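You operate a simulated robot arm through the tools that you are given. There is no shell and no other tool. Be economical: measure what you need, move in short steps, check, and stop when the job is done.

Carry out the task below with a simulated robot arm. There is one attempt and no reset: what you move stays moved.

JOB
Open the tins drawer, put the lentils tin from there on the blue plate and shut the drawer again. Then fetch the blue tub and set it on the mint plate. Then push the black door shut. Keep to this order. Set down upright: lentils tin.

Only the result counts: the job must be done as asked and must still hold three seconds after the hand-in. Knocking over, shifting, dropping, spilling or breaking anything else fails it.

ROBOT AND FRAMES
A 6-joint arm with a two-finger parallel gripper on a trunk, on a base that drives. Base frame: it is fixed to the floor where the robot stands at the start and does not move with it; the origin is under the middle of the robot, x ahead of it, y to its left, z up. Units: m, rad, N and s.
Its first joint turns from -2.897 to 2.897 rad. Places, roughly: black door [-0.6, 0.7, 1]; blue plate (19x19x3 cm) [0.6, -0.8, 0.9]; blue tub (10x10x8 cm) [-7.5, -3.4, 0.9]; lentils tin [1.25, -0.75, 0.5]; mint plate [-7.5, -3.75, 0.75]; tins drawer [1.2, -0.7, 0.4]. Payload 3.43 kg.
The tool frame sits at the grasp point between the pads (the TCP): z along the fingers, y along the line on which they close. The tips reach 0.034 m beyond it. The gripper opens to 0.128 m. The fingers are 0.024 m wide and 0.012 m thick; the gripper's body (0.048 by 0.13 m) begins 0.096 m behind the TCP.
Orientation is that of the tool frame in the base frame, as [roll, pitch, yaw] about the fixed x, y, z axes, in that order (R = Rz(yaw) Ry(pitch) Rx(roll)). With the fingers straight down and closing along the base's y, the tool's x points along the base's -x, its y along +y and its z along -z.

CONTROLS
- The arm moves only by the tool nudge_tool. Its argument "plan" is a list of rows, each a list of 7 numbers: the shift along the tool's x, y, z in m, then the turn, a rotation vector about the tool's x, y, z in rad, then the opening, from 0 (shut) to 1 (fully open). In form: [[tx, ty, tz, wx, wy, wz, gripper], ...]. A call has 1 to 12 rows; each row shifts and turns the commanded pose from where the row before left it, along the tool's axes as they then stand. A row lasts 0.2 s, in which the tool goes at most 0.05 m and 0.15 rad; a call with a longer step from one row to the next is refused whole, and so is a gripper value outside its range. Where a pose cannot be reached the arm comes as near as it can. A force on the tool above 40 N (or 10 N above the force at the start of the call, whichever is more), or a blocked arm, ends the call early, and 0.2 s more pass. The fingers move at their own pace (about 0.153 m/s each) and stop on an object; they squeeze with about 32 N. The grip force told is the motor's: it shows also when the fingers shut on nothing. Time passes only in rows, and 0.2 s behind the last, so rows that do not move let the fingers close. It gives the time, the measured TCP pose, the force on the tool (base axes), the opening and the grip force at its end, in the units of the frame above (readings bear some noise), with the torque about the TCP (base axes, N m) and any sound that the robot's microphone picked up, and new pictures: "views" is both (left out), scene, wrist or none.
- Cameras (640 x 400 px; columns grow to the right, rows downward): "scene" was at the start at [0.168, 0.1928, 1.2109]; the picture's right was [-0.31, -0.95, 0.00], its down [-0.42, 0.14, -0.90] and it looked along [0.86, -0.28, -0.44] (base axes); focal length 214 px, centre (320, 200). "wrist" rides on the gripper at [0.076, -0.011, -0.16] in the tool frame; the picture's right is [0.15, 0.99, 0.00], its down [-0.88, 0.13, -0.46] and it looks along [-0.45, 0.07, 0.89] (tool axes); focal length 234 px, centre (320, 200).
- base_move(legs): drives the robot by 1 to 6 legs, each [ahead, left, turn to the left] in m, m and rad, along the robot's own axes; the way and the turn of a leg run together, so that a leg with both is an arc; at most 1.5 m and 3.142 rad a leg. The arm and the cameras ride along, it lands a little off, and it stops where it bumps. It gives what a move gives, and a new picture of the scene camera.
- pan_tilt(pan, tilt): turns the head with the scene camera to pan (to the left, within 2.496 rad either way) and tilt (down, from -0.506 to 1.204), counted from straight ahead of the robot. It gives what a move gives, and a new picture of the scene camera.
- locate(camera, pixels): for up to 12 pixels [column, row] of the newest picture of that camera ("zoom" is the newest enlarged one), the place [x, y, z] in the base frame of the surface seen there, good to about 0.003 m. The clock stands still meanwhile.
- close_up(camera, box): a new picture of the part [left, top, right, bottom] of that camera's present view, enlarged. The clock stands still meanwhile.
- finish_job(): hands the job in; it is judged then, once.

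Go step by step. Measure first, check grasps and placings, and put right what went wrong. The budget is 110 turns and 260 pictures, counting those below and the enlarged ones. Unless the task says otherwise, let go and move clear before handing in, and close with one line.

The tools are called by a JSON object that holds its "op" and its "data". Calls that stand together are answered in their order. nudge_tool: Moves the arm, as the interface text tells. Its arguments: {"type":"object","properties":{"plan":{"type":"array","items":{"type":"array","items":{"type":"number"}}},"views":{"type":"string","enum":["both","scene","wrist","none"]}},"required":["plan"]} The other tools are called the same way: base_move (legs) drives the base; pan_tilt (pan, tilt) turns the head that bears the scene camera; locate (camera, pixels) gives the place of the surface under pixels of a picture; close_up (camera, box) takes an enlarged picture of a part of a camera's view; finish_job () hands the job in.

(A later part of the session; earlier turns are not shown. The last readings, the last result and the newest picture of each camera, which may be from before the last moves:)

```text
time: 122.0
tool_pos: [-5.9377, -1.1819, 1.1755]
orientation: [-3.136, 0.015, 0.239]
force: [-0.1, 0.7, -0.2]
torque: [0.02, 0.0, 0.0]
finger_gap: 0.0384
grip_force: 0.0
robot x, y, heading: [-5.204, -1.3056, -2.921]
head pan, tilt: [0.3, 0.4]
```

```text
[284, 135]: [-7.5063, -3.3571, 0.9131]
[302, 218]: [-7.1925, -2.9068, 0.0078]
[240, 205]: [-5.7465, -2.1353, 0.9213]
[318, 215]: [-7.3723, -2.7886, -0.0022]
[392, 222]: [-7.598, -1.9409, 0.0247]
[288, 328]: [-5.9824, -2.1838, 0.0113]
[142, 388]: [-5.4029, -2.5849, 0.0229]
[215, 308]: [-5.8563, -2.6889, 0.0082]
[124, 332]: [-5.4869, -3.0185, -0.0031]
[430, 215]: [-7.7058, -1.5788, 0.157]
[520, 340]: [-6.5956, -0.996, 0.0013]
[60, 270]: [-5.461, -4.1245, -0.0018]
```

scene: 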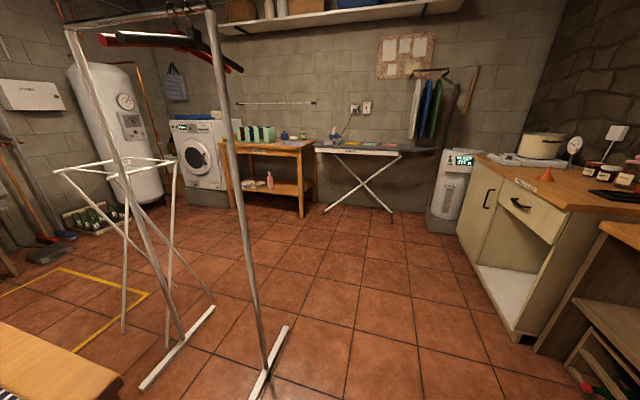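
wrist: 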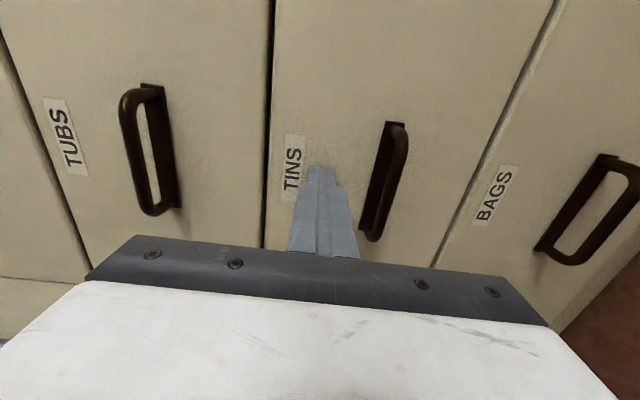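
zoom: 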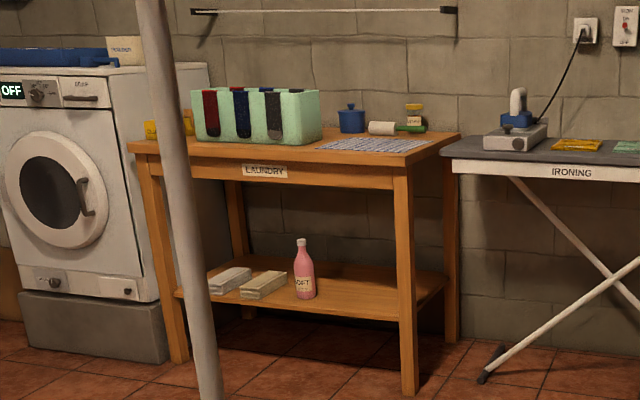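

The tub stands on the laundry bench, ~0.4 m behind its front edge. I drive past the clothes rail (foot at −5.98,−2.18), then sidestep left.

{"op": "base_move", "data": {"legs": [[1.442, 0.05, 0]]}}

{"op": "pan_tilt", "data": {"pan": 1.0, "tilt": 0.6}}

```text
time: 129.1
tool_pos: [-7.3199, -1.5336, 1.1747]
orientation: [-3.135, 0.014, 0.229]
force: [0.4, -0.4, -0.5]
torque: [-0.04, -0.01, -0.01]
finger_gap: 0.0383
grip_force: 0.1
robot x, y, heading: [-6.5858, -1.6635, -2.929]
head pan, tilt: [0.3, 0.4]
```

scene: 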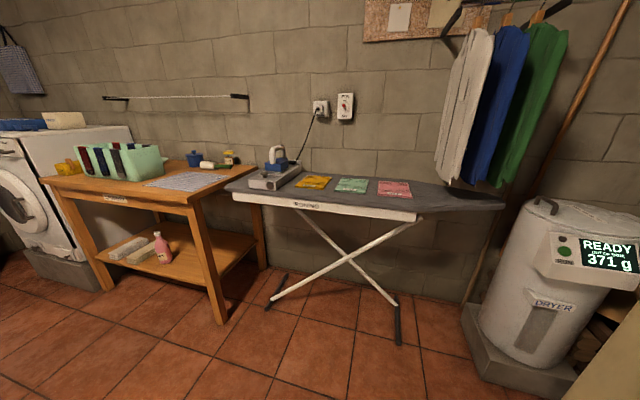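

```text
time: 130.2
tool_pos: [-7.3191, -1.5321, 1.1756]
orientation: [-3.134, 0.016, 0.23]
force: [-0.1, 1.2, 0.7]
torque: [-0.01, 0.01, 0.01]
finger_gap: 0.0384
grip_force: 0.1
robot x, y, heading: [-6.5824, -1.6623, -2.933]
head pan, tilt: [1.0, 0.6]
```

scene: 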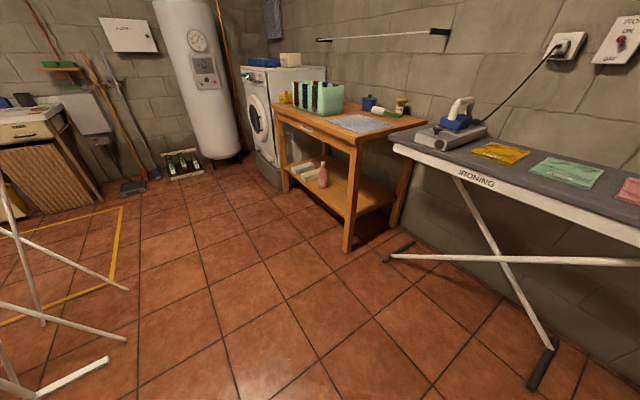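

{"op": "close_up", "data": {"camera": "scene", "box": [230, 50, 430, 180]}}

{"op": "locate", "data": {"camera": "scene", "pixels": [[347, 250], [284, 190], [352, 150], [274, 110], [395, 150], [640, 238], [388, 258], [532, 385], [128, 290], [108, 358], [126, 340], [275, 190]]}}

```text
3.08 times, centred on (330, 115) of scene
```

zoom: 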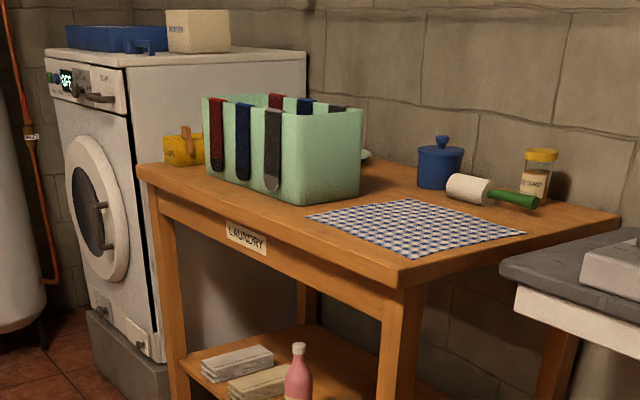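

```text
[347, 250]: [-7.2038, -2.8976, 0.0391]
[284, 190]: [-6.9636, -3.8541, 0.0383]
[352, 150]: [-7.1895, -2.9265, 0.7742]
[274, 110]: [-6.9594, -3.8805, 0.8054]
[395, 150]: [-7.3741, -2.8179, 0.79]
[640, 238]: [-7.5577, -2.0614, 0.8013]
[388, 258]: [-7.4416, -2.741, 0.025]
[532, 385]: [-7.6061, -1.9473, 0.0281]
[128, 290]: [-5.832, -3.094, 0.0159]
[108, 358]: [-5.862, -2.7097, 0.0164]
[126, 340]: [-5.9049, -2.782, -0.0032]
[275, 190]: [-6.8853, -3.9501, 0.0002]
```

The plate must be behind the mint sorter. Sidestep left to in front of the bench (target centre ≈ (−6.48,−3.30)).

{"op": "base_move", "data": {"legs": [[0.232, 1.011, 0], [0.008, 0.612, 0.02]]}}

{"op": "pan_tilt", "data": {"pan": 0.1, "tilt": 0.5}}

```text
time: 138.6
tool_pos: [-7.2021, -3.1898, 1.1758]
orientation: [-3.135, 0.015, 0.256]
force: [-1.1, -0.2, 0.2]
torque: [0.0, -0.02, 0.0]
finger_gap: 0.0382
grip_force: 0.1
robot x, y, heading: [-6.4696, -3.3019, -2.905]
head pan, tilt: [1.0, 0.6]
```

scene: 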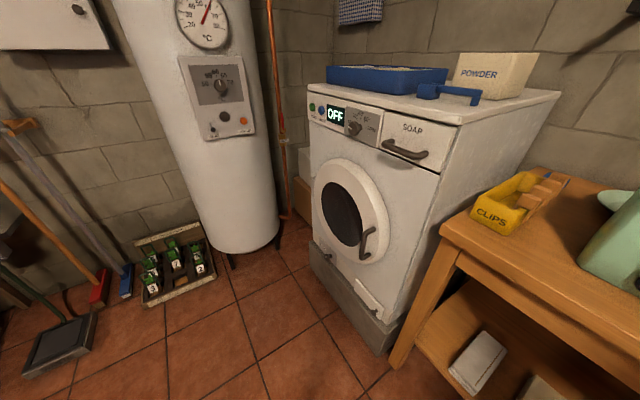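

```text
time: 139.8
tool_pos: [-7.2015, -3.1903, 1.1754]
orientation: [-3.133, 0.016, 0.255]
force: [-0.4, 0.2, 0.2]
torque: [-0.01, 0.01, 0.0]
finger_gap: 0.0384
grip_force: 0.1
robot x, y, heading: [-6.4679, -3.3014, -2.904]
head pan, tilt: [0.099, 0.499]
```

scene: 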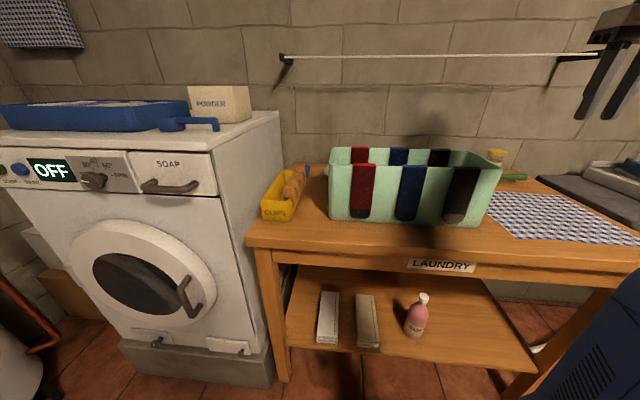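

The sorter hides the plate from here; I use the wrist camera.

{"op": "nudge_tool", "data": {"plan": [[0, 0, 0, 0, 0, 0, 0.3]], "views": "wrist"}}

{"op": "locate", "data": {"camera": "scene", "pixels": [[332, 200], [330, 155], [478, 205], [498, 165], [337, 148], [255, 235], [280, 190], [560, 215], [500, 160], [420, 200]]}}

```text
time: 140.2
tool_pos: [-7.2019, -3.1891, 1.1768]
orientation: [-3.134, 0.013, 0.254]
force: [0.3, 0.7, -0.5]
torque: [0.02, -0.02, 0.0]
finger_gap: 0.0383
grip_force: 0.0
robot x, y, heading: [-6.4687, -3.3028, -2.904]
head pan, tilt: [0.099, 0.499]
```

wrist: 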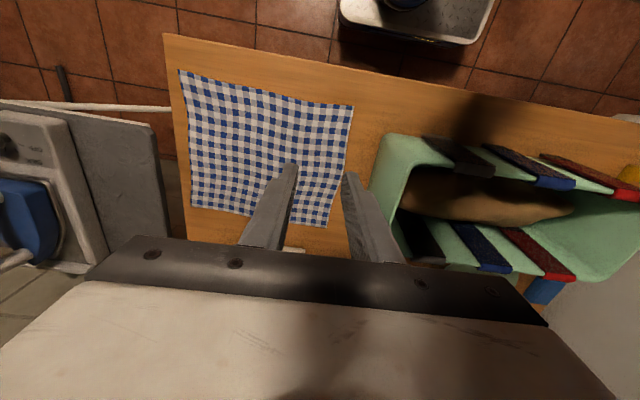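

```text
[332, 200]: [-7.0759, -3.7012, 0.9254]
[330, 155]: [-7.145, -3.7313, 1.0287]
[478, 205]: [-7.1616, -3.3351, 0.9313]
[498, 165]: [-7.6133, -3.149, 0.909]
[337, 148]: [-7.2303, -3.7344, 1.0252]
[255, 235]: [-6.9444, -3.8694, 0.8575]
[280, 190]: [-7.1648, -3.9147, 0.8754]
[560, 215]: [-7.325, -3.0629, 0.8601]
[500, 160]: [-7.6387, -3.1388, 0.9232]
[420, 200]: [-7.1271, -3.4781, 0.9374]
```

The bench top is z≈0.855; sorter (top 1.03) stands in front. I move the gripper over the tub at safe height and look down.

{"op": "nudge_tool", "data": {"plan": [[-0.048, 0.0123, 0, 0, 0, 0, 0.6], [-0.048, 0.0123, 0, 0, 0, 0, 0.9], [-0.048, 0.0123, 0, 0, 0, 0, 1], [-0.048, 0.0123, 0, 0, 0, 0, 1], [-0.048, 0.0123, 0, 0, 0, 0, 1], [-0.048, 0.0123, 0, 0, 0, 0, 1], [-0.048, 0.0123, 0, 0, 0, 0, 1]]}}

```text
time: 141.8
tool_pos: [-7.4674, -3.3565, 1.0939]
orientation: [-3.134, 0.023, 0.255]
force: [1.6, 0.2, 0.7]
torque: [-0.02, 0.07, -0.01]
finger_gap: 0.1279
grip_force: 0.1
out of reach, approached as far as the arm can: row 1, 2, 3, 4, 5, 6, 7
robot x, y, heading: [-6.4667, -3.2975, -2.904]
head pan, tilt: [0.099, 0.499]
```

scene: 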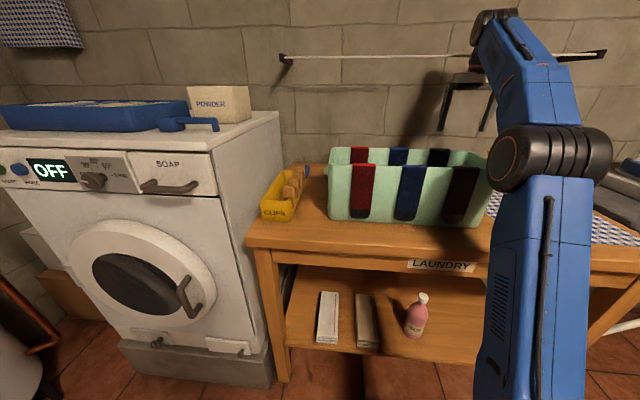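
wrist: 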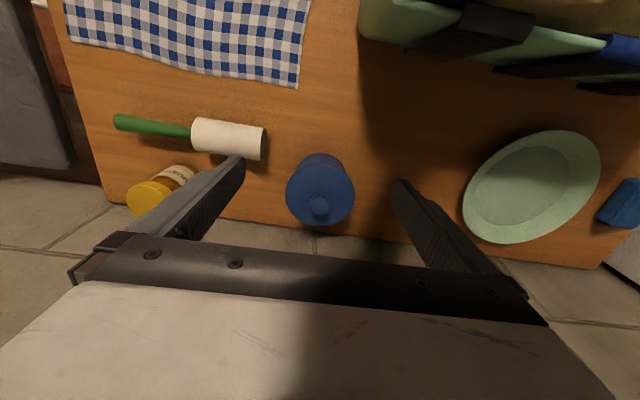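

Now I see the blue tub (322,190) and the mint plate (530,187). Measuring.

{"op": "locate", "data": {"camera": "wrist", "pixels": [[318, 206], [320, 180], [290, 195], [352, 195], [322, 158], [532, 187], [466, 200], [598, 165], [560, 140], [500, 240], [262, 142], [430, 60]]}}

{"op": "close_up", "data": {"camera": "wrist", "box": [230, 100, 430, 250]}}

```text
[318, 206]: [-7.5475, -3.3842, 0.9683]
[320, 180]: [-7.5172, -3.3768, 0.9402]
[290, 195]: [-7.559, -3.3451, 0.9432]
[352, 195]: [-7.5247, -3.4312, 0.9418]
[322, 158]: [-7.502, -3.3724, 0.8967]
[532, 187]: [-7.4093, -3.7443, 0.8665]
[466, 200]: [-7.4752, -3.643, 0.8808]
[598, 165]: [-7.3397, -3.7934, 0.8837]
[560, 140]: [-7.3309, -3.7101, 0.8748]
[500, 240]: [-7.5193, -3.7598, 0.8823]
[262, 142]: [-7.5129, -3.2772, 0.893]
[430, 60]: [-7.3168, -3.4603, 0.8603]
```

```text
2.67 times, centred on (330, 175) of wrist
```

zoom: 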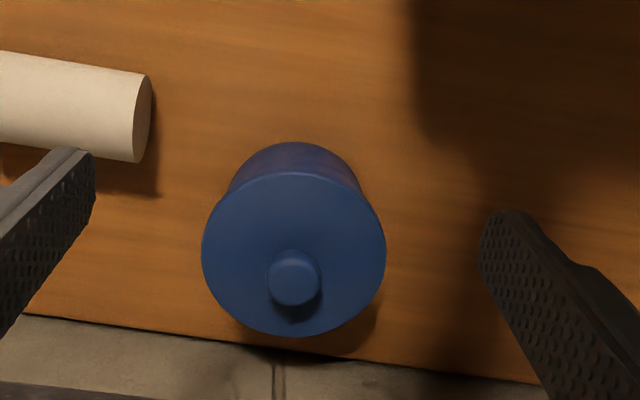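

Tub centre (−7.547,−3.384), lid z 0.942; plate centre (−7.425,−3.735), floor 0.867. I'm near the reach limit, so pull the tool back and drive 12 cm closer.

{"op": "nudge_tool", "data": {"plan": [[0.045, 0, 0, 0, 0, 0, 1], [0.045, 0, 0, 0, 0, 0, 1], [0.045, 0, 0, 0, 0, 0, 1]], "views": "none"}}

{"op": "base_move", "data": {"legs": [[0.12, 0.1, 0]]}}

{"op": "nudge_tool", "data": {"plan": [[0, 0, 0, 0, 0, 0, 1]], "views": "wrist"}}

```text
time: 142.6
tool_pos: [-7.3351, -3.3217, 1.0912]
orientation: [-3.135, 0.012, 0.254]
force: [-0.6, -0.1, -1.1]
torque: [0.03, -0.12, 0.0]
finger_gap: 0.1277
grip_force: 0.1
robot x, y, heading: [-6.4675, -3.2987, -2.901]
head pan, tilt: [0.099, 0.499]
```

```text
time: 144.0
tool_pos: [-7.4258, -3.4474, 1.0926]
orientation: [-3.135, 0.015, 0.254]
force: [0.8, -0.2, -0.8]
torque: [0.03, 0.02, 0.01]
finger_gap: 0.1278
grip_force: 0.1
robot x, y, heading: [-6.5587, -3.4271, -2.911]
head pan, tilt: [0.099, 0.499]
```

scene: 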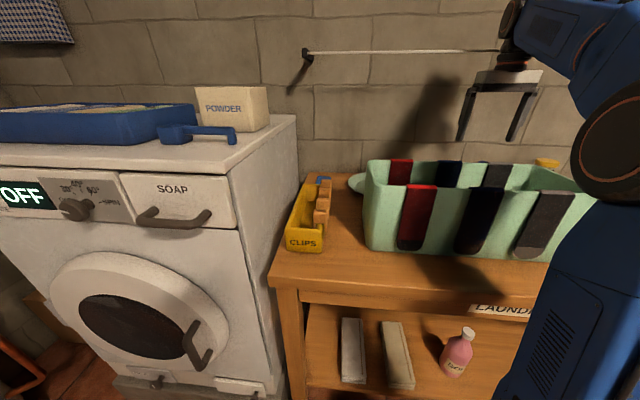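

```text
time: 144.4
tool_pos: [-7.4267, -3.447, 1.0927]
orientation: [-3.133, 0.013, 0.254]
force: [0.2, 0.1, -0.1]
torque: [0.0, 0.01, 0.04]
finger_gap: 0.128
grip_force: 0.0
robot x, y, heading: [-6.5594, -3.4264, -2.906]
head pan, tilt: [0.099, 0.499]
```

wrist: 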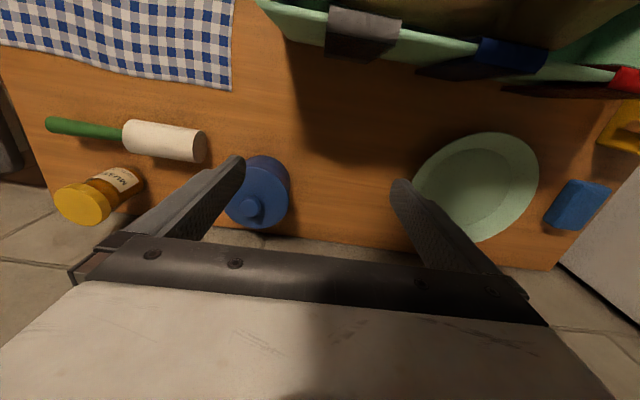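

{"op": "locate", "data": {"camera": "wrist", "pixels": [[257, 190], [230, 215], [288, 185], [252, 207], [268, 160], [475, 190], [420, 180], [537, 170], [480, 240], [500, 135], [205, 145], [400, 60]]}}

```text
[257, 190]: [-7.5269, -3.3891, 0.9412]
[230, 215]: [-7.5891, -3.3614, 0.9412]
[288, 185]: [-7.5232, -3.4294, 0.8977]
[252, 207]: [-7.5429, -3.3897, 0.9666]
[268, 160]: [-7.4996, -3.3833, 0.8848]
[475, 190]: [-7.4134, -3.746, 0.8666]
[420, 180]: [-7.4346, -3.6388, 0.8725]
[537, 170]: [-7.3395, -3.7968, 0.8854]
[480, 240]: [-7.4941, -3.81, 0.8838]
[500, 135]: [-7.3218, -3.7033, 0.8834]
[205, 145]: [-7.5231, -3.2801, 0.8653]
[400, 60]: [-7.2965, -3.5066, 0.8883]
```

Tub centre (−7.547,−3.387); the white roll's end is ~10 cm from it, so I approach with fingers opened to 11 cm.

{"op": "nudge_tool", "data": {"plan": [[-0.0334, -0.0293, 0, 0, 0, 0, 0.88], [-0.0334, -0.0293, 0, 0, 0, 0, 0.88], [-0.0334, -0.0293, 0, 0, 0, 0, 0.88], [0, 0, 0.04, 0, 0, 0, 0.88], [0, 0, 0, 0, 0, 0, 0.88]], "views": "wrist"}}

```text
time: 145.1
tool_pos: [-7.486, -3.4091, 1.1091]
orientation: [-3.135, 0.017, 0.26]
force: [61.5, -4.6, 26.0]
torque: [0.74, 11.62, 0.62]
finger_gap: 0.1128
grip_force: 0.1
robot x, y, heading: [-6.5513, -3.4265, -2.905]
head pan, tilt: [0.099, 0.499]
stopped in row 3: the force on the tool passed its limit (the readings are from after the stop); the commanded pose is now the measured one
```

wrist: 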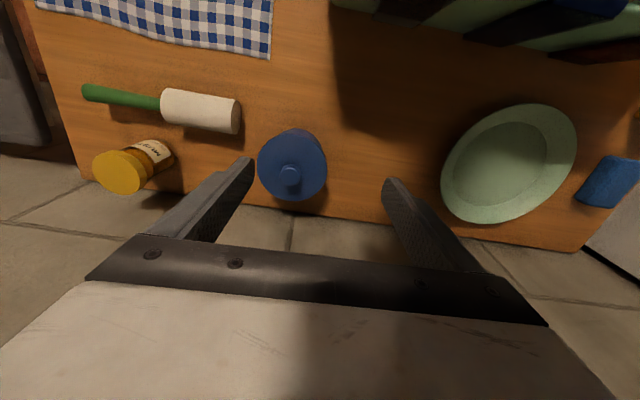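

Contact: 61 N pushing back in +x — something on the wall (rod at ~(400,53) in the scene) blocks the hand. Back off and measure it.

{"op": "nudge_tool", "data": {"plan": [[0.03, 0, 0, 0, 0, 0, 0.88], [0.03, 0, 0, 0, 0, 0, 0.88]], "views": "scene"}}

{"op": "locate", "data": {"camera": "scene", "pixels": [[309, 55], [400, 52], [470, 51], [330, 100], [400, 130], [440, 20]]}}

{"op": "pan_tilt", "data": {"pan": -0.4, "tilt": 0.0}}

```text
time: 145.7
tool_pos: [-7.4396, -3.3917, 1.0994]
orientation: [-3.139, 0.003, 0.261]
force: [-0.9, 0.9, -0.4]
torque: [-0.01, -0.05, 0.02]
finger_gap: 0.1123
grip_force: 0.0
robot x, y, heading: [-6.5566, -3.4271, -2.904]
head pan, tilt: [0.099, 0.499]
```

scene: 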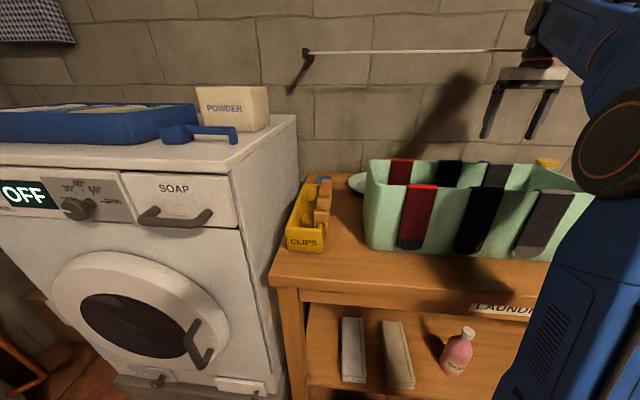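

```text
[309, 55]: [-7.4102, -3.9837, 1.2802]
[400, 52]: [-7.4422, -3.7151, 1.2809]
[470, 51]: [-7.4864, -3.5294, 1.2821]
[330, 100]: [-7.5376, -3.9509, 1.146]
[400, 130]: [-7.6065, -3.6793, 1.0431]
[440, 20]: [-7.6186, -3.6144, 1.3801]
```

```text
time: 146.6
tool_pos: [-7.4365, -3.3922, 1.1004]
orientation: [-3.137, 0.005, 0.26]
force: [0.8, -0.1, -1.0]
torque: [0.02, 0.0, -0.03]
finger_gap: 0.1127
grip_force: 0.1
robot x, y, heading: [-6.5599, -3.4297, -2.902]
head pan, tilt: [-0.4, 0.0]
```

scene: 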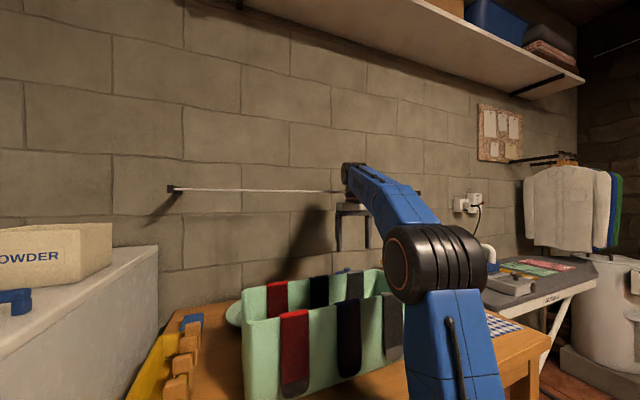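

The rod runs along the wall at z 1.28 right over tub and plate, so I need a ~25° tilt to keep the wrist on my side of it. Tilting now.

{"op": "nudge_tool", "data": {"plan": [[0, 0, 0, 0, -0.145, 0, 0.88], [0, 0, 0, 0, -0.145, 0, 0.88], [0, 0, 0, 0, -0.146, 0, 0.88]]}}

```text
time: 147.4
tool_pos: [-7.4378, -3.3932, 1.1013]
orientation: [-3.14, 0.444, 0.263]
force: [-0.1, 0.7, 0.0]
torque: [0.0, -0.04, 0.05]
finger_gap: 0.1124
grip_force: 0.1
robot x, y, heading: [-6.5584, -3.4287, -2.907]
head pan, tilt: [-0.4, 0.0]
```

scene: 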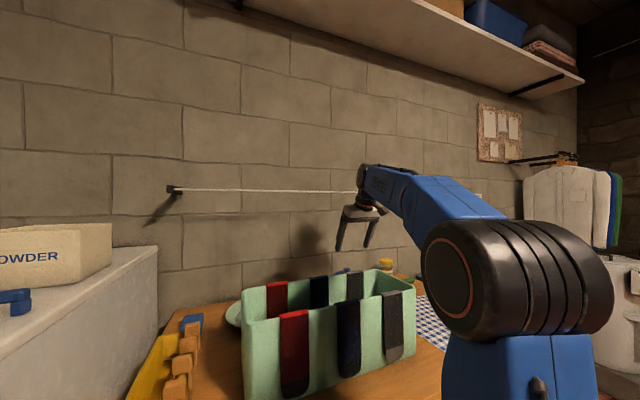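
wrist: 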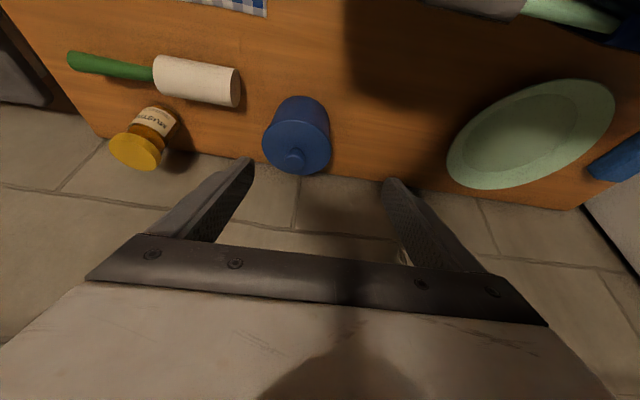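

Align laterally and advance halfway along the tilted axis.

{"op": "nudge_tool", "data": {"plan": [[-0.007, -0.017, 0, 0, 0, 0, 0.88], [-0.007, -0.017, 0, 0, 0, 0, 0.88], [0, 0, 0.035, 0, 0, 0, 0.88], [0, 0, 0.035, 0, 0, 0, 0.88], [0, 0, 0.02, 0, 0, 0, 0.88]]}}

{"op": "close_up", "data": {"camera": "wrist", "box": [180, 60, 460, 260]}}

```text
time: 148.6
tool_pos: [-7.4937, -3.3727, 1.0237]
orientation: [-3.139, 0.442, 0.261]
force: [0.3, -0.5, 0.5]
torque: [-0.03, 0.01, 0.0]
finger_gap: 0.1127
grip_force: 0.0
robot x, y, heading: [-6.5532, -3.4248, -2.9]
head pan, tilt: [-0.4, 0.0]
```

scene: 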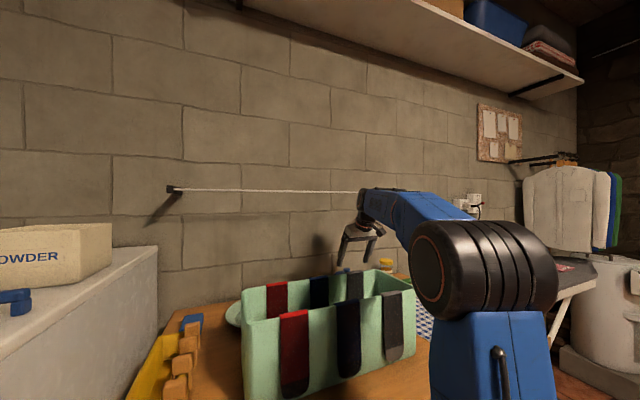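
wrist: 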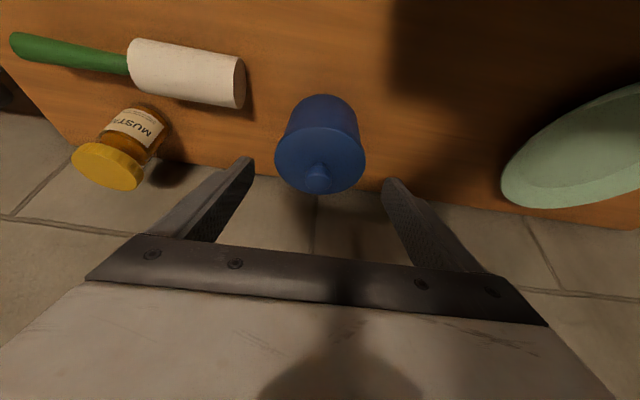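

```text
2.00 times, centred on (320, 160) of wrist
```

zoom: 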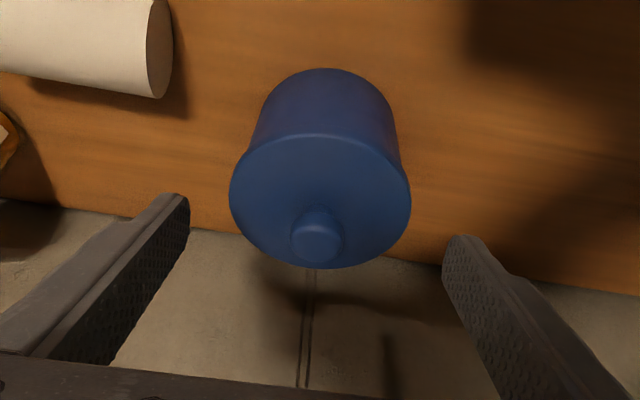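

{"op": "locate", "data": {"camera": "zoom", "pixels": [[320, 170], [235, 200], [408, 205], [317, 235], [320, 140], [322, 75], [320, 262], [300, 110], [160, 80], [370, 95]]}}

```text
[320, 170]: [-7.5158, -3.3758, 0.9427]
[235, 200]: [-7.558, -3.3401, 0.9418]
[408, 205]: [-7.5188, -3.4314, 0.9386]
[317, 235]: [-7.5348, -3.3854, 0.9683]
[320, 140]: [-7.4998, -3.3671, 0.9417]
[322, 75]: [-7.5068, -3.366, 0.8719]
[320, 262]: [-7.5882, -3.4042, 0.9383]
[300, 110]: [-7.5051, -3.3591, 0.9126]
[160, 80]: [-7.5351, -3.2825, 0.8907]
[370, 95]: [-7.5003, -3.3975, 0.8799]
```

Tub centre (−7.541,−3.386), dia 0.098 — exactly on my axis. Advance 11.7 cm.

{"op": "nudge_tool", "data": {"plan": [[0.0005, 0, 0.03, 0, 0, 0, 0.9], [0.0005, 0, 0.03, 0, 0, 0, 0.9], [0.0005, 0, 0.03, 0, 0, 0, 0.9], [0, 0, 0.026, 0, 0, 0, 0.9]], "views": "wrist"}}

```text
time: 149.6
tool_pos: [-7.5428, -3.3844, 0.9187]
orientation: [-3.136, 0.444, 0.263]
force: [0.1, -0.1, 0.2]
torque: [-0.01, 0.01, 0.0]
finger_gap: 0.1154
grip_force: 0.0
robot x, y, heading: [-6.5576, -3.4287, -2.9]
head pan, tilt: [-0.4, 0.0]
```

wrist: 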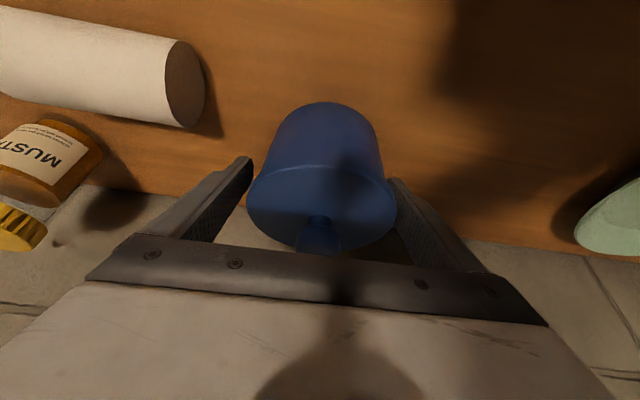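

The tub is between the fingers. Close gently and try a small lift.

{"op": "nudge_tool", "data": {"plan": [[0, 0, 0, 0, 0, 0, 0.78], [0, 0, 0, 0, 0, 0, 0.7], [0, 0, 0, 0, 0, 0, 0.4], [0, 0, 0, 0, 0, 0, 0], [0, 0, 0, 0, 0, 0, 0]], "views": "wrist"}}

```text
time: 150.8
tool_pos: [-7.542, -3.3855, 0.9185]
orientation: [-3.138, 0.442, 0.261]
force: [-0.8, -0.3, 1.3]
torque: [-0.09, 0.03, -0.06]
finger_gap: 0.1028
grip_force: 32.5
robot x, y, heading: [-6.5536, -3.4257, -2.901]
head pan, tilt: [-0.4, 0.0]
```

wrist: 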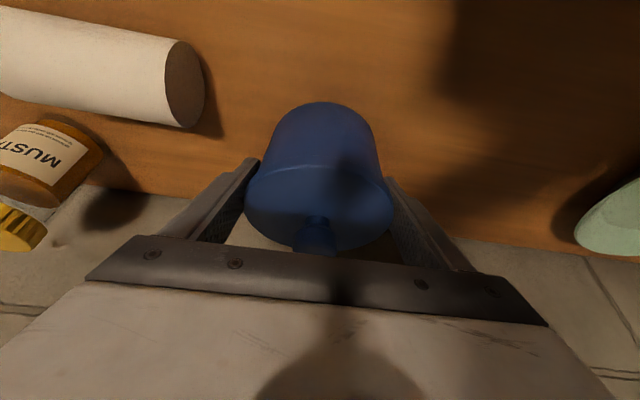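

Held at 103 mm. Lift 2 cm and check that the body comes along.

{"op": "nudge_tool", "data": {"plan": [[-0.0043, 0, -0.009, 0, 0, 0, 0], [-0.0043, 0, -0.009, 0, 0, 0, 0], [0, 0, 0, 0, 0, 0, 0]], "views": "wrist"}}

{"op": "close_up", "data": {"camera": "wrist", "box": [200, 60, 440, 260]}}

{"op": "locate", "data": {"camera": "zoom", "pixels": [[320, 120], [320, 145], [320, 220], [320, 290]]}}

```text
time: 151.6
tool_pos: [-7.5417, -3.3859, 0.9392]
orientation: [-3.139, 0.441, 0.261]
force: [0.1, -0.7, -1.3]
torque: [0.03, -0.01, 0.05]
finger_gap: 0.1026
grip_force: 31.9
robot x, y, heading: [-6.5575, -3.4277, -2.904]
head pan, tilt: [-0.4, 0.0]
```

wrist: 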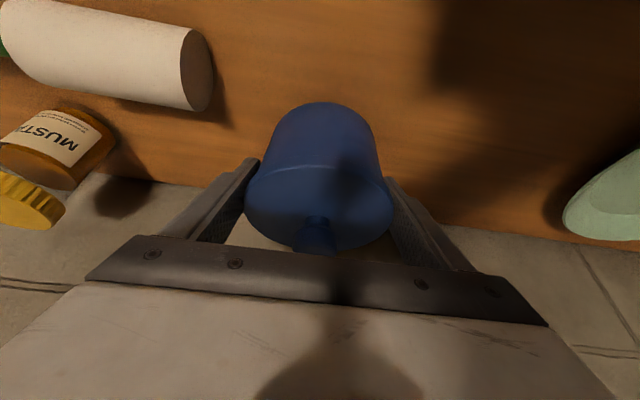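

```text
2.00 times, centred on (320, 160) of wrist
```

zoom: 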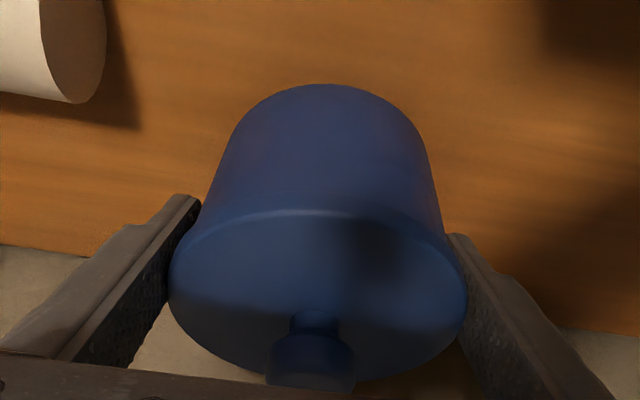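

```text
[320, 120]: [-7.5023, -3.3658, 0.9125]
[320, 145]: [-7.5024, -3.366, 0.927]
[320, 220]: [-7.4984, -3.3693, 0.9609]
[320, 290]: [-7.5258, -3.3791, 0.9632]
```

The whole tub lifts. Raise 4.5 cm more and move sideways behind the sorter to above the mint plate (−7.424,−3.737).

{"op": "nudge_tool", "data": {"plan": [[-0.0194, 0, -0.0406, 0, 0, 0, 0], [0.0023, 0.0411, -0.0011, 0, 0, 0, 0], [0.0023, 0.0411, -0.0011, 0, 0, 0, 0], [0.0023, 0.0411, -0.0011, 0, 0, 0, 0], [0.0023, 0.0411, -0.0011, 0, 0, 0, 0], [0.0023, 0.0411, -0.0011, 0, 0, 0, 0], [0.0023, 0.0411, -0.0011, 0, 0, 0, 0]]}}

```text
time: 153.2
tool_pos: [-7.4622, -3.6199, 0.9845]
orientation: [-3.136, 0.442, 0.262]
force: [0.3, 1.1, -0.3]
torque: [-0.05, 0.02, -0.01]
finger_gap: 0.1026
grip_force: 32.7
robot x, y, heading: [-6.556, -3.4304, -2.905]
head pan, tilt: [-0.4, 0.0]
```

scene: 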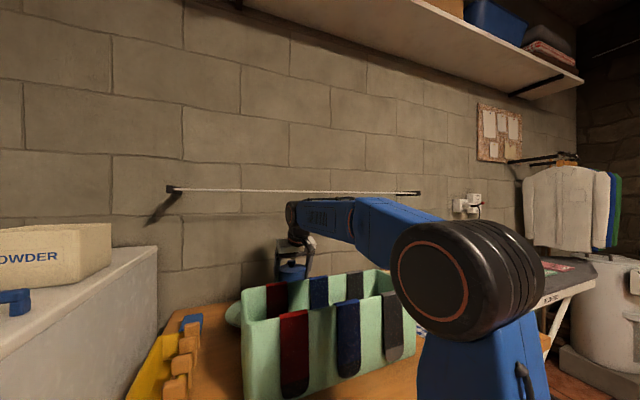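
wrist: 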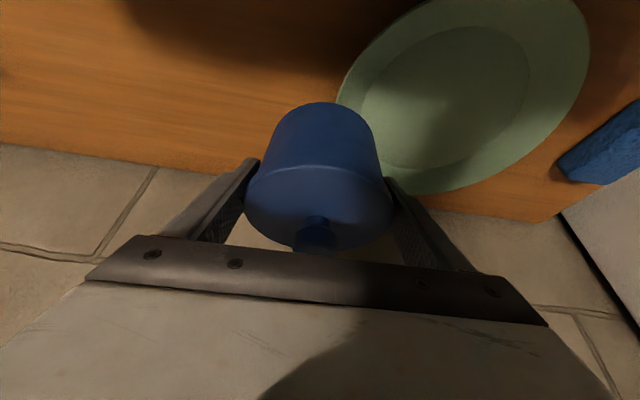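

{"op": "nudge_tool", "data": {"plan": [[0.0023, 0.0411, -0.0011, 0, 0, 0, 0], [0.0023, 0.0411, -0.0011, 0, 0, 0, 0], [0.0023, 0.0411, -0.0011, 0, 0, 0, 0]], "views": "both"}}

{"op": "locate", "data": {"camera": "wrist", "pixels": [[280, 60], [400, 40], [320, 20], [250, 30], [230, 90], [470, 90], [420, 180], [330, 85], [320, 8], [240, 140]]}}

```text
time: 154.0
tool_pos: [-7.4251, -3.7373, 0.9862]
orientation: [-3.138, 0.441, 0.263]
force: [0.1, 0.3, -0.6]
torque: [-0.04, -0.02, 0.0]
finger_gap: 0.1027
grip_force: 31.8
robot x, y, heading: [-6.5537, -3.4283, -2.909]
head pan, tilt: [-0.4, 0.0]
```

scene: 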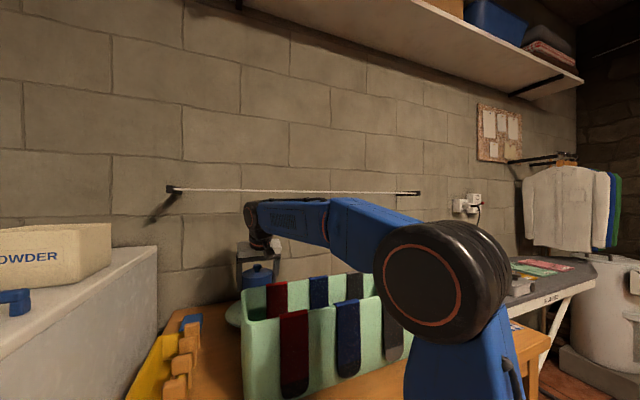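
wrist: 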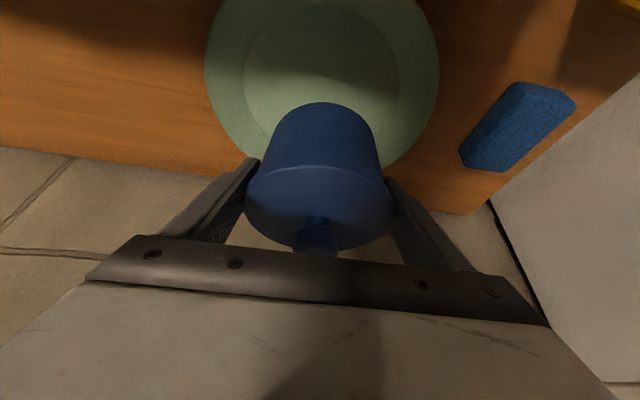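

```text
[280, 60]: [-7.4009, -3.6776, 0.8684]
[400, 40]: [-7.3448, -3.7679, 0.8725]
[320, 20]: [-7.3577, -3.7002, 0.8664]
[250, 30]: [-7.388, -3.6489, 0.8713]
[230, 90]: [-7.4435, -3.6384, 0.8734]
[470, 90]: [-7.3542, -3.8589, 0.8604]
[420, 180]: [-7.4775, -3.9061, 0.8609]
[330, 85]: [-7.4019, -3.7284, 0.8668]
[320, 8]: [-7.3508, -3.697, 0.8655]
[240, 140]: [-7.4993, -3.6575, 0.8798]
```

Centred over the plate. Lower 4.8 cm, then in small steps to contact.

{"op": "nudge_tool", "data": {"plan": [[0.0103, 0, 0.0217, 0, 0, 0, 0], [0.0103, 0, 0.0217, 0, 0, 0, 0], [0.0013, 0, 0.0027, 0, 0, 0, 0], [0, 0, 0, 0, 0, 0, 0]], "views": "wrist"}}

{"op": "nudge_tool", "data": {"plan": [[0.0011, 0, 0.0022, 0, 0, 0, 0], [0, 0, 0, 0, 0, 0, 0]], "views": "none"}}

{"op": "nudge_tool", "data": {"plan": [[0.0009, 0, 0.0018, 0, 0, 0, 0], [0, 0, 0, 0, 0, 0, 0]], "views": "none"}}

```text
time: 155.0
tool_pos: [-7.4239, -3.7374, 0.9346]
orientation: [-3.139, 0.442, 0.263]
force: [-0.2, 0.3, -0.7]
torque: [-0.01, -0.01, -0.02]
finger_gap: 0.1024
grip_force: 32.2
robot x, y, heading: [-6.5569, -3.4257, -2.904]
head pan, tilt: [-0.4, 0.0]
```

wrist: 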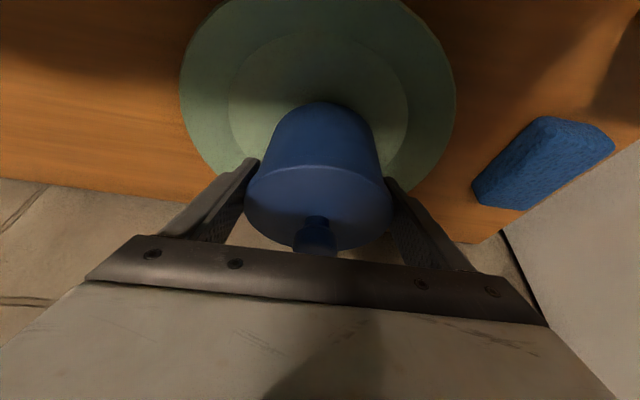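

```text
time: 155.6
tool_pos: [-7.4231, -3.7378, 0.9304]
orientation: [-3.137, 0.442, 0.263]
force: [-0.6, 0.3, -1.1]
torque: [0.02, -0.02, 0.01]
finger_gap: 0.1024
grip_force: 31.7
robot x, y, heading: [-6.5569, -3.4261, -2.901]
head pan, tilt: [-0.4, 0.0]
```

```text
time: 156.2
tool_pos: [-7.4249, -3.7374, 0.9279]
orientation: [-3.139, 0.442, 0.262]
force: [-0.1, 0.1, -1.0]
torque: [-0.02, -0.02, 0.03]
finger_gap: 0.1028
grip_force: 31.9
robot x, y, heading: [-6.5604, -3.4228, -2.905]
head pan, tilt: [-0.4, 0.0]
```

No contact yet. I check the tub's place in the well by measuring well edges.

{"op": "nudge_tool", "data": {"plan": [[0, 0, 0, 0, 0, 0, 0]], "views": "wrist"}}

{"op": "locate", "data": {"camera": "wrist", "pixels": [[232, 80], [230, 110], [240, 140], [407, 100], [405, 80], [320, 38], [180, 75], [457, 90], [195, 140], [440, 150], [320, 108], [265, 140]]}}

```text
time: 156.6
tool_pos: [-7.4245, -3.7367, 0.9282]
orientation: [-3.138, 0.441, 0.261]
force: [-0.2, 0.4, -0.5]
torque: [0.0, 0.0, -0.03]
finger_gap: 0.1027
grip_force: 32.0
robot x, y, heading: [-6.5561, -3.4273, -2.903]
head pan, tilt: [-0.4, 0.0]
```

wrist: 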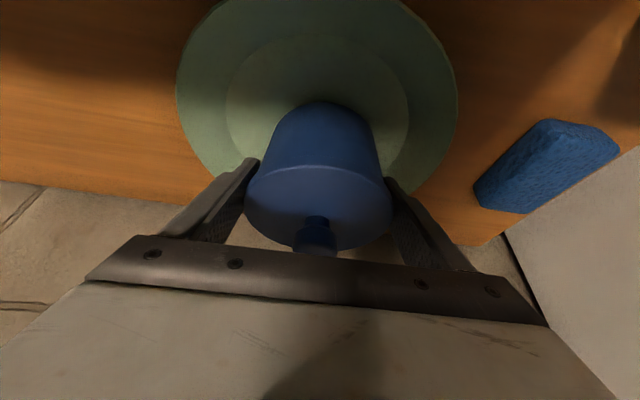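

```text
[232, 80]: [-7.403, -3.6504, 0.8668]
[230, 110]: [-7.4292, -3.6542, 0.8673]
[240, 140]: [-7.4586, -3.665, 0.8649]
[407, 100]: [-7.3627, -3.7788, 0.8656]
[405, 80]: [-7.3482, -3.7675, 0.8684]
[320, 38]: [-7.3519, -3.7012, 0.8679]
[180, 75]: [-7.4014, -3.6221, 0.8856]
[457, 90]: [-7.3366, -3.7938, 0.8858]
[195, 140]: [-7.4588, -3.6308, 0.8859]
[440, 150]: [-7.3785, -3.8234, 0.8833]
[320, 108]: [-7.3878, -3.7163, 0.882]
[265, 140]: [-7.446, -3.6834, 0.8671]
```

Tub sits within the well (offset ~1.4 cm from centre, well radius 7.3 cm). Keep lowering.

{"op": "nudge_tool", "data": {"plan": [[0.0009, 0, 0.0018, 0, 0, 0, 0], [0, 0, 0, 0, 0, 0, 0]], "views": "none"}}

{"op": "nudge_tool", "data": {"plan": [[0.0009, 0, 0.0018, 0, 0, 0, 0], [0, 0, 0, 0, 0, 0, 0]], "views": "none"}}

{"op": "nudge_tool", "data": {"plan": [[0.0006, 0, 0.0013, 0, 0, 0, 0], [0, 0, 0, 0, 0, 0, 0]], "views": "none"}}

```text
time: 157.2
tool_pos: [-7.4236, -3.7372, 0.9264]
orientation: [-3.138, 0.441, 0.263]
force: [-0.7, -0.3, -0.4]
torque: [0.02, -0.01, -0.04]
finger_gap: 0.1026
grip_force: 32.0
robot x, y, heading: [-6.5554, -3.4261, -2.902]
head pan, tilt: [-0.4, 0.0]
```

```text
time: 157.8
tool_pos: [-7.4244, -3.7373, 0.9245]
orientation: [-3.137, 0.442, 0.262]
force: [0.7, 0.1, 2.2]
torque: [-0.13, -0.03, 0.04]
finger_gap: 0.1026
grip_force: 31.8
robot x, y, heading: [-6.5554, -3.4247, -2.903]
head pan, tilt: [-0.4, 0.0]
```

```text
time: 158.4
tool_pos: [-7.4227, -3.7371, 0.9261]
orientation: [-3.138, 0.445, 0.261]
force: [-2.0, 2.1, 17.5]
torque: [-0.44, 0.27, -0.04]
finger_gap: 0.1027
grip_force: 32.7
robot x, y, heading: [-6.5529, -3.4255, -2.902]
head pan, tilt: [-0.4, 0.0]
```

Contact (17 N). Relieve slightly, release and check.

{"op": "nudge_tool", "data": {"plan": [[-0.0006, 0, -0.0012, 0, 0, 0, 0], [0, 0, 0, 0, 0, 0, 0.83], [0, 0, 0, 0, 0, 0, 0.9], [0, 0, 0, 0, 0, 0, 0.95], [0, 0, 0, 0, 0, 0, 0.95]], "views": "wrist"}}

```text
time: 159.6
tool_pos: [-7.4242, -3.736, 0.9248]
orientation: [-3.138, 0.441, 0.261]
force: [0.2, -0.4, -0.1]
torque: [-0.03, 0.02, -0.01]
finger_gap: 0.1217
grip_force: 0.0
robot x, y, heading: [-6.5564, -3.4239, -2.907]
head pan, tilt: [-0.4, 0.0]
```

wrist: 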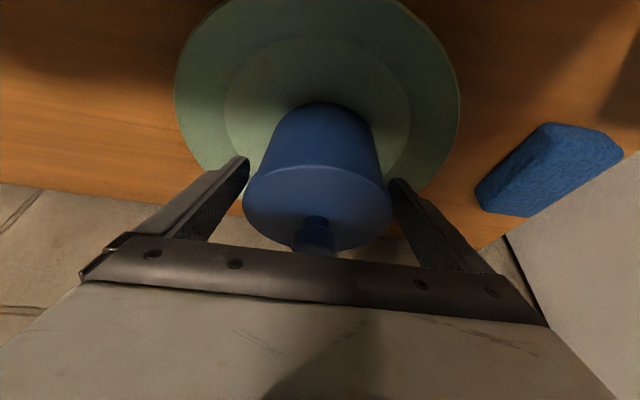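

Released, tub standing on the plate. Retreat along the tool axis, then back toward the robot.

{"op": "nudge_tool", "data": {"plan": [[0, 0, -0.03, 0, 0, 0, 0.95], [0, 0, -0.045, 0, 0, 0, 0.95], [0, 0, -0.045, 0, 0, 0, 0.95], [0, 0, -0.045, 0, 0, 0, 0.95], [0.03, 0, -0.035, 0, 0, 0, 0.95], [0.03, 0, -0.035, 0, 0, 0, 0.95], [0.03, 0, -0.035, 0, 0, 0, 0.95]]}}

{"op": "pan_tilt", "data": {"pan": 0.3, "tilt": 0.3}}

```text
time: 161.2
tool_pos: [-7.2333, -3.6879, 1.1298]
orientation: [-3.137, 0.441, 0.262]
force: [-0.9, -0.7, -0.6]
torque: [0.05, -0.03, -0.03]
finger_gap: 0.1215
grip_force: 0.0
robot x, y, heading: [-6.5574, -3.4296, -2.91]
head pan, tilt: [-0.4, 0.0]
```

scene: 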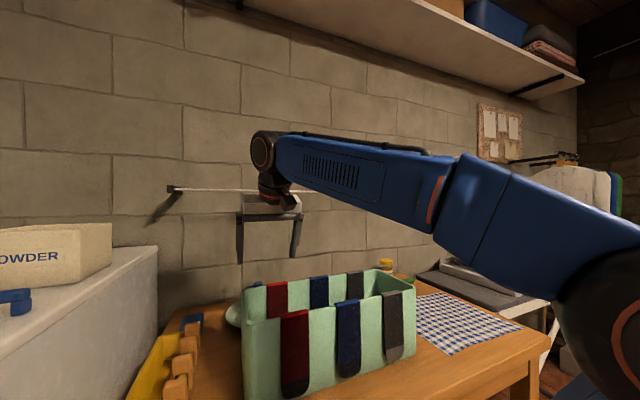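
wrist: 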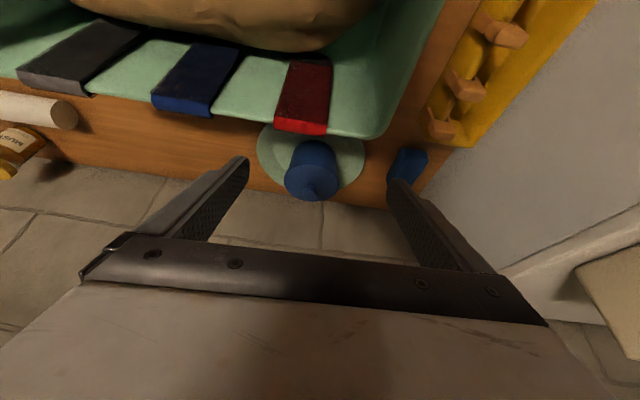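

```text
time: 162.2
tool_pos: [-7.2335, -3.6873, 1.129]
orientation: [-3.138, 0.442, 0.261]
force: [0.3, 0.6, -0.2]
torque: [0.01, -0.03, 0.02]
finger_gap: 0.1217
grip_force: 0.0
robot x, y, heading: [-6.5581, -3.4274, -2.904]
head pan, tilt: [0.3, 0.3]
```

scene: 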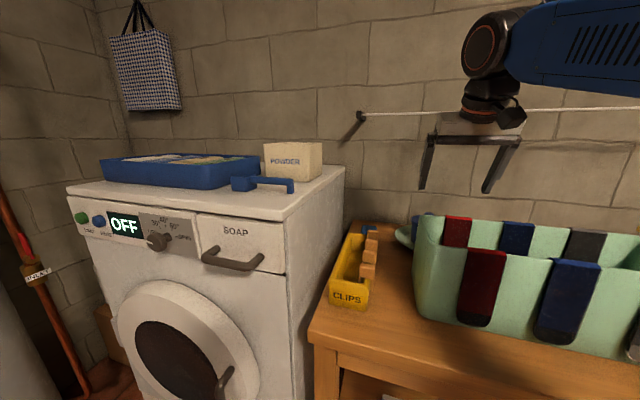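

Tub on plate confirmed at wrist (312,165). Straighten the tool, then retrace the route.

{"op": "nudge_tool", "data": {"plan": [[0.02, 0, -0.03, 0, 0.147, 0, 0.5], [0.02, 0, -0.03, 0, 0.147, 0, 0.2], [0.02, 0, 0, 0, 0.147, 0, 0], [0, 0, 0, 0, 0, 0, 0]], "views": "wrist"}}

{"op": "base_move", "data": {"legs": [[0.04, -0.75, 0], [-0.2, -1.02, 0]]}}

```text
time: 163.2
tool_pos: [-7.1575, -3.6694, 1.1682]
orientation: [-3.138, 0.001, 0.259]
force: [0.3, -0.4, -1.1]
torque: [-0.01, 0.02, 0.03]
finger_gap: 0.0001
grip_force: 32.4
robot x, y, heading: [-6.5557, -3.4264, -2.905]
head pan, tilt: [0.3, 0.3]
```

wrist: 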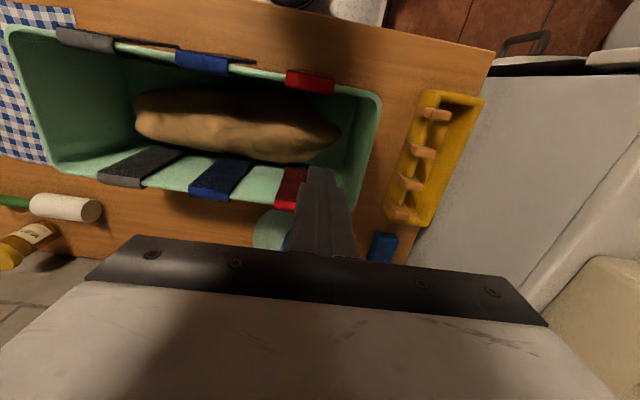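

```text
time: 172.2
tool_pos: [-7.4014, -1.9038, 1.1679]
orientation: [-3.138, 0.001, 0.237]
force: [0.1, 0.1, 0.0]
torque: [0.02, -0.02, -0.01]
finger_gap: 0.0
grip_force: 32.2
robot x, y, heading: [-6.793, -1.6779, -2.928]
head pan, tilt: [0.3, 0.3]
```

scene: 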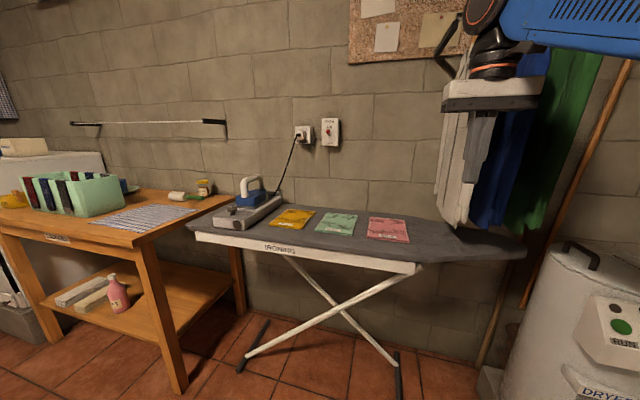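

Now reverse along the corridor's centreline.

{"op": "base_move", "data": {"legs": [[-1.5, -0.03, 0.02], [-1.5, 0, 0]]}}

{"op": "pan_tilt", "data": {"pan": -2.45, "tilt": 0.35}}

```text
refused: leg 1 is longer than a leg can be; nothing moved
```

```text
time: 174.7
tool_pos: [-7.4008, -1.9049, 1.1687]
orientation: [-3.138, 0.003, 0.237]
force: [-0.5, 0.6, 0.2]
torque: [-0.01, -0.02, 0.04]
finger_gap: 0.0002
grip_force: 31.9
robot x, y, heading: [-6.7938, -1.6767, -2.928]
head pan, tilt: [-2.45, 0.351]
```

scene: 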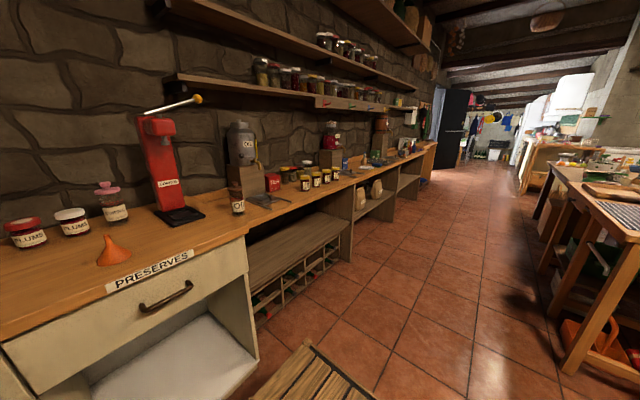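

{"op": "base_move", "data": {"legs": [[-1.49, -0.03, 0.02], [-1.49, 0, 0]]}}

```text
time: 189.2
tool_pos: [-4.4728, -1.2261, 1.1693]
orientation: [-3.138, 0.002, 0.221]
force: [-1.0, 0.2, 0.5]
torque: [0.0, -0.02, 0.01]
finger_gap: 0.0
grip_force: 31.6
robot x, y, heading: [-3.8627, -1.0094, -2.94]
head pan, tilt: [-2.45, 0.351]
```

scene: 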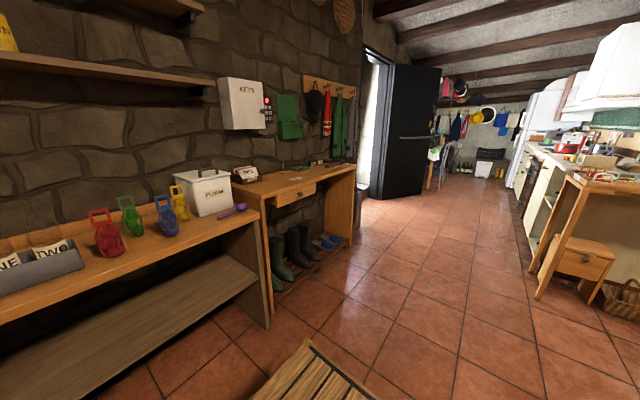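

Good view of the black door. Measure leaf and frame.

{"op": "close_up", "data": {"camera": "scene", "box": [350, 40, 470, 220]}}

{"op": "locate", "data": {"camera": "zoom", "pixels": [[320, 200]]}}

{"op": "locate", "data": {"camera": "scene", "pixels": [[384, 196], [421, 186], [390, 70], [440, 72], [365, 195], [432, 137], [402, 138], [435, 125], [370, 50], [390, 130], [425, 180], [360, 130]]}}

```text
2.22 times, centred on (410, 130) of scene
```

zoom: 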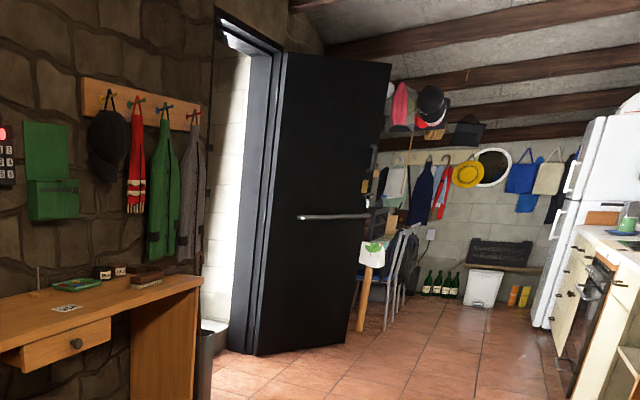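

```text
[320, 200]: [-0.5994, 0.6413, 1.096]
```

```text
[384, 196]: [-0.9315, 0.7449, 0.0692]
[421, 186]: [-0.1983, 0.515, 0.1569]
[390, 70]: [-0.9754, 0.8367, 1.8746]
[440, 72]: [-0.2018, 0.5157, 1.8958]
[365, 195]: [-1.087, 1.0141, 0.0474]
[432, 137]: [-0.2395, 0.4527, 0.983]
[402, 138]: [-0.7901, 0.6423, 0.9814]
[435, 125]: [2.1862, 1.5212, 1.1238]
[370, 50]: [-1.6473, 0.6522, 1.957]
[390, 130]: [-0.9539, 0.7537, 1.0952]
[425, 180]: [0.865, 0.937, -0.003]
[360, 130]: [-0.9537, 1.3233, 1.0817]
```

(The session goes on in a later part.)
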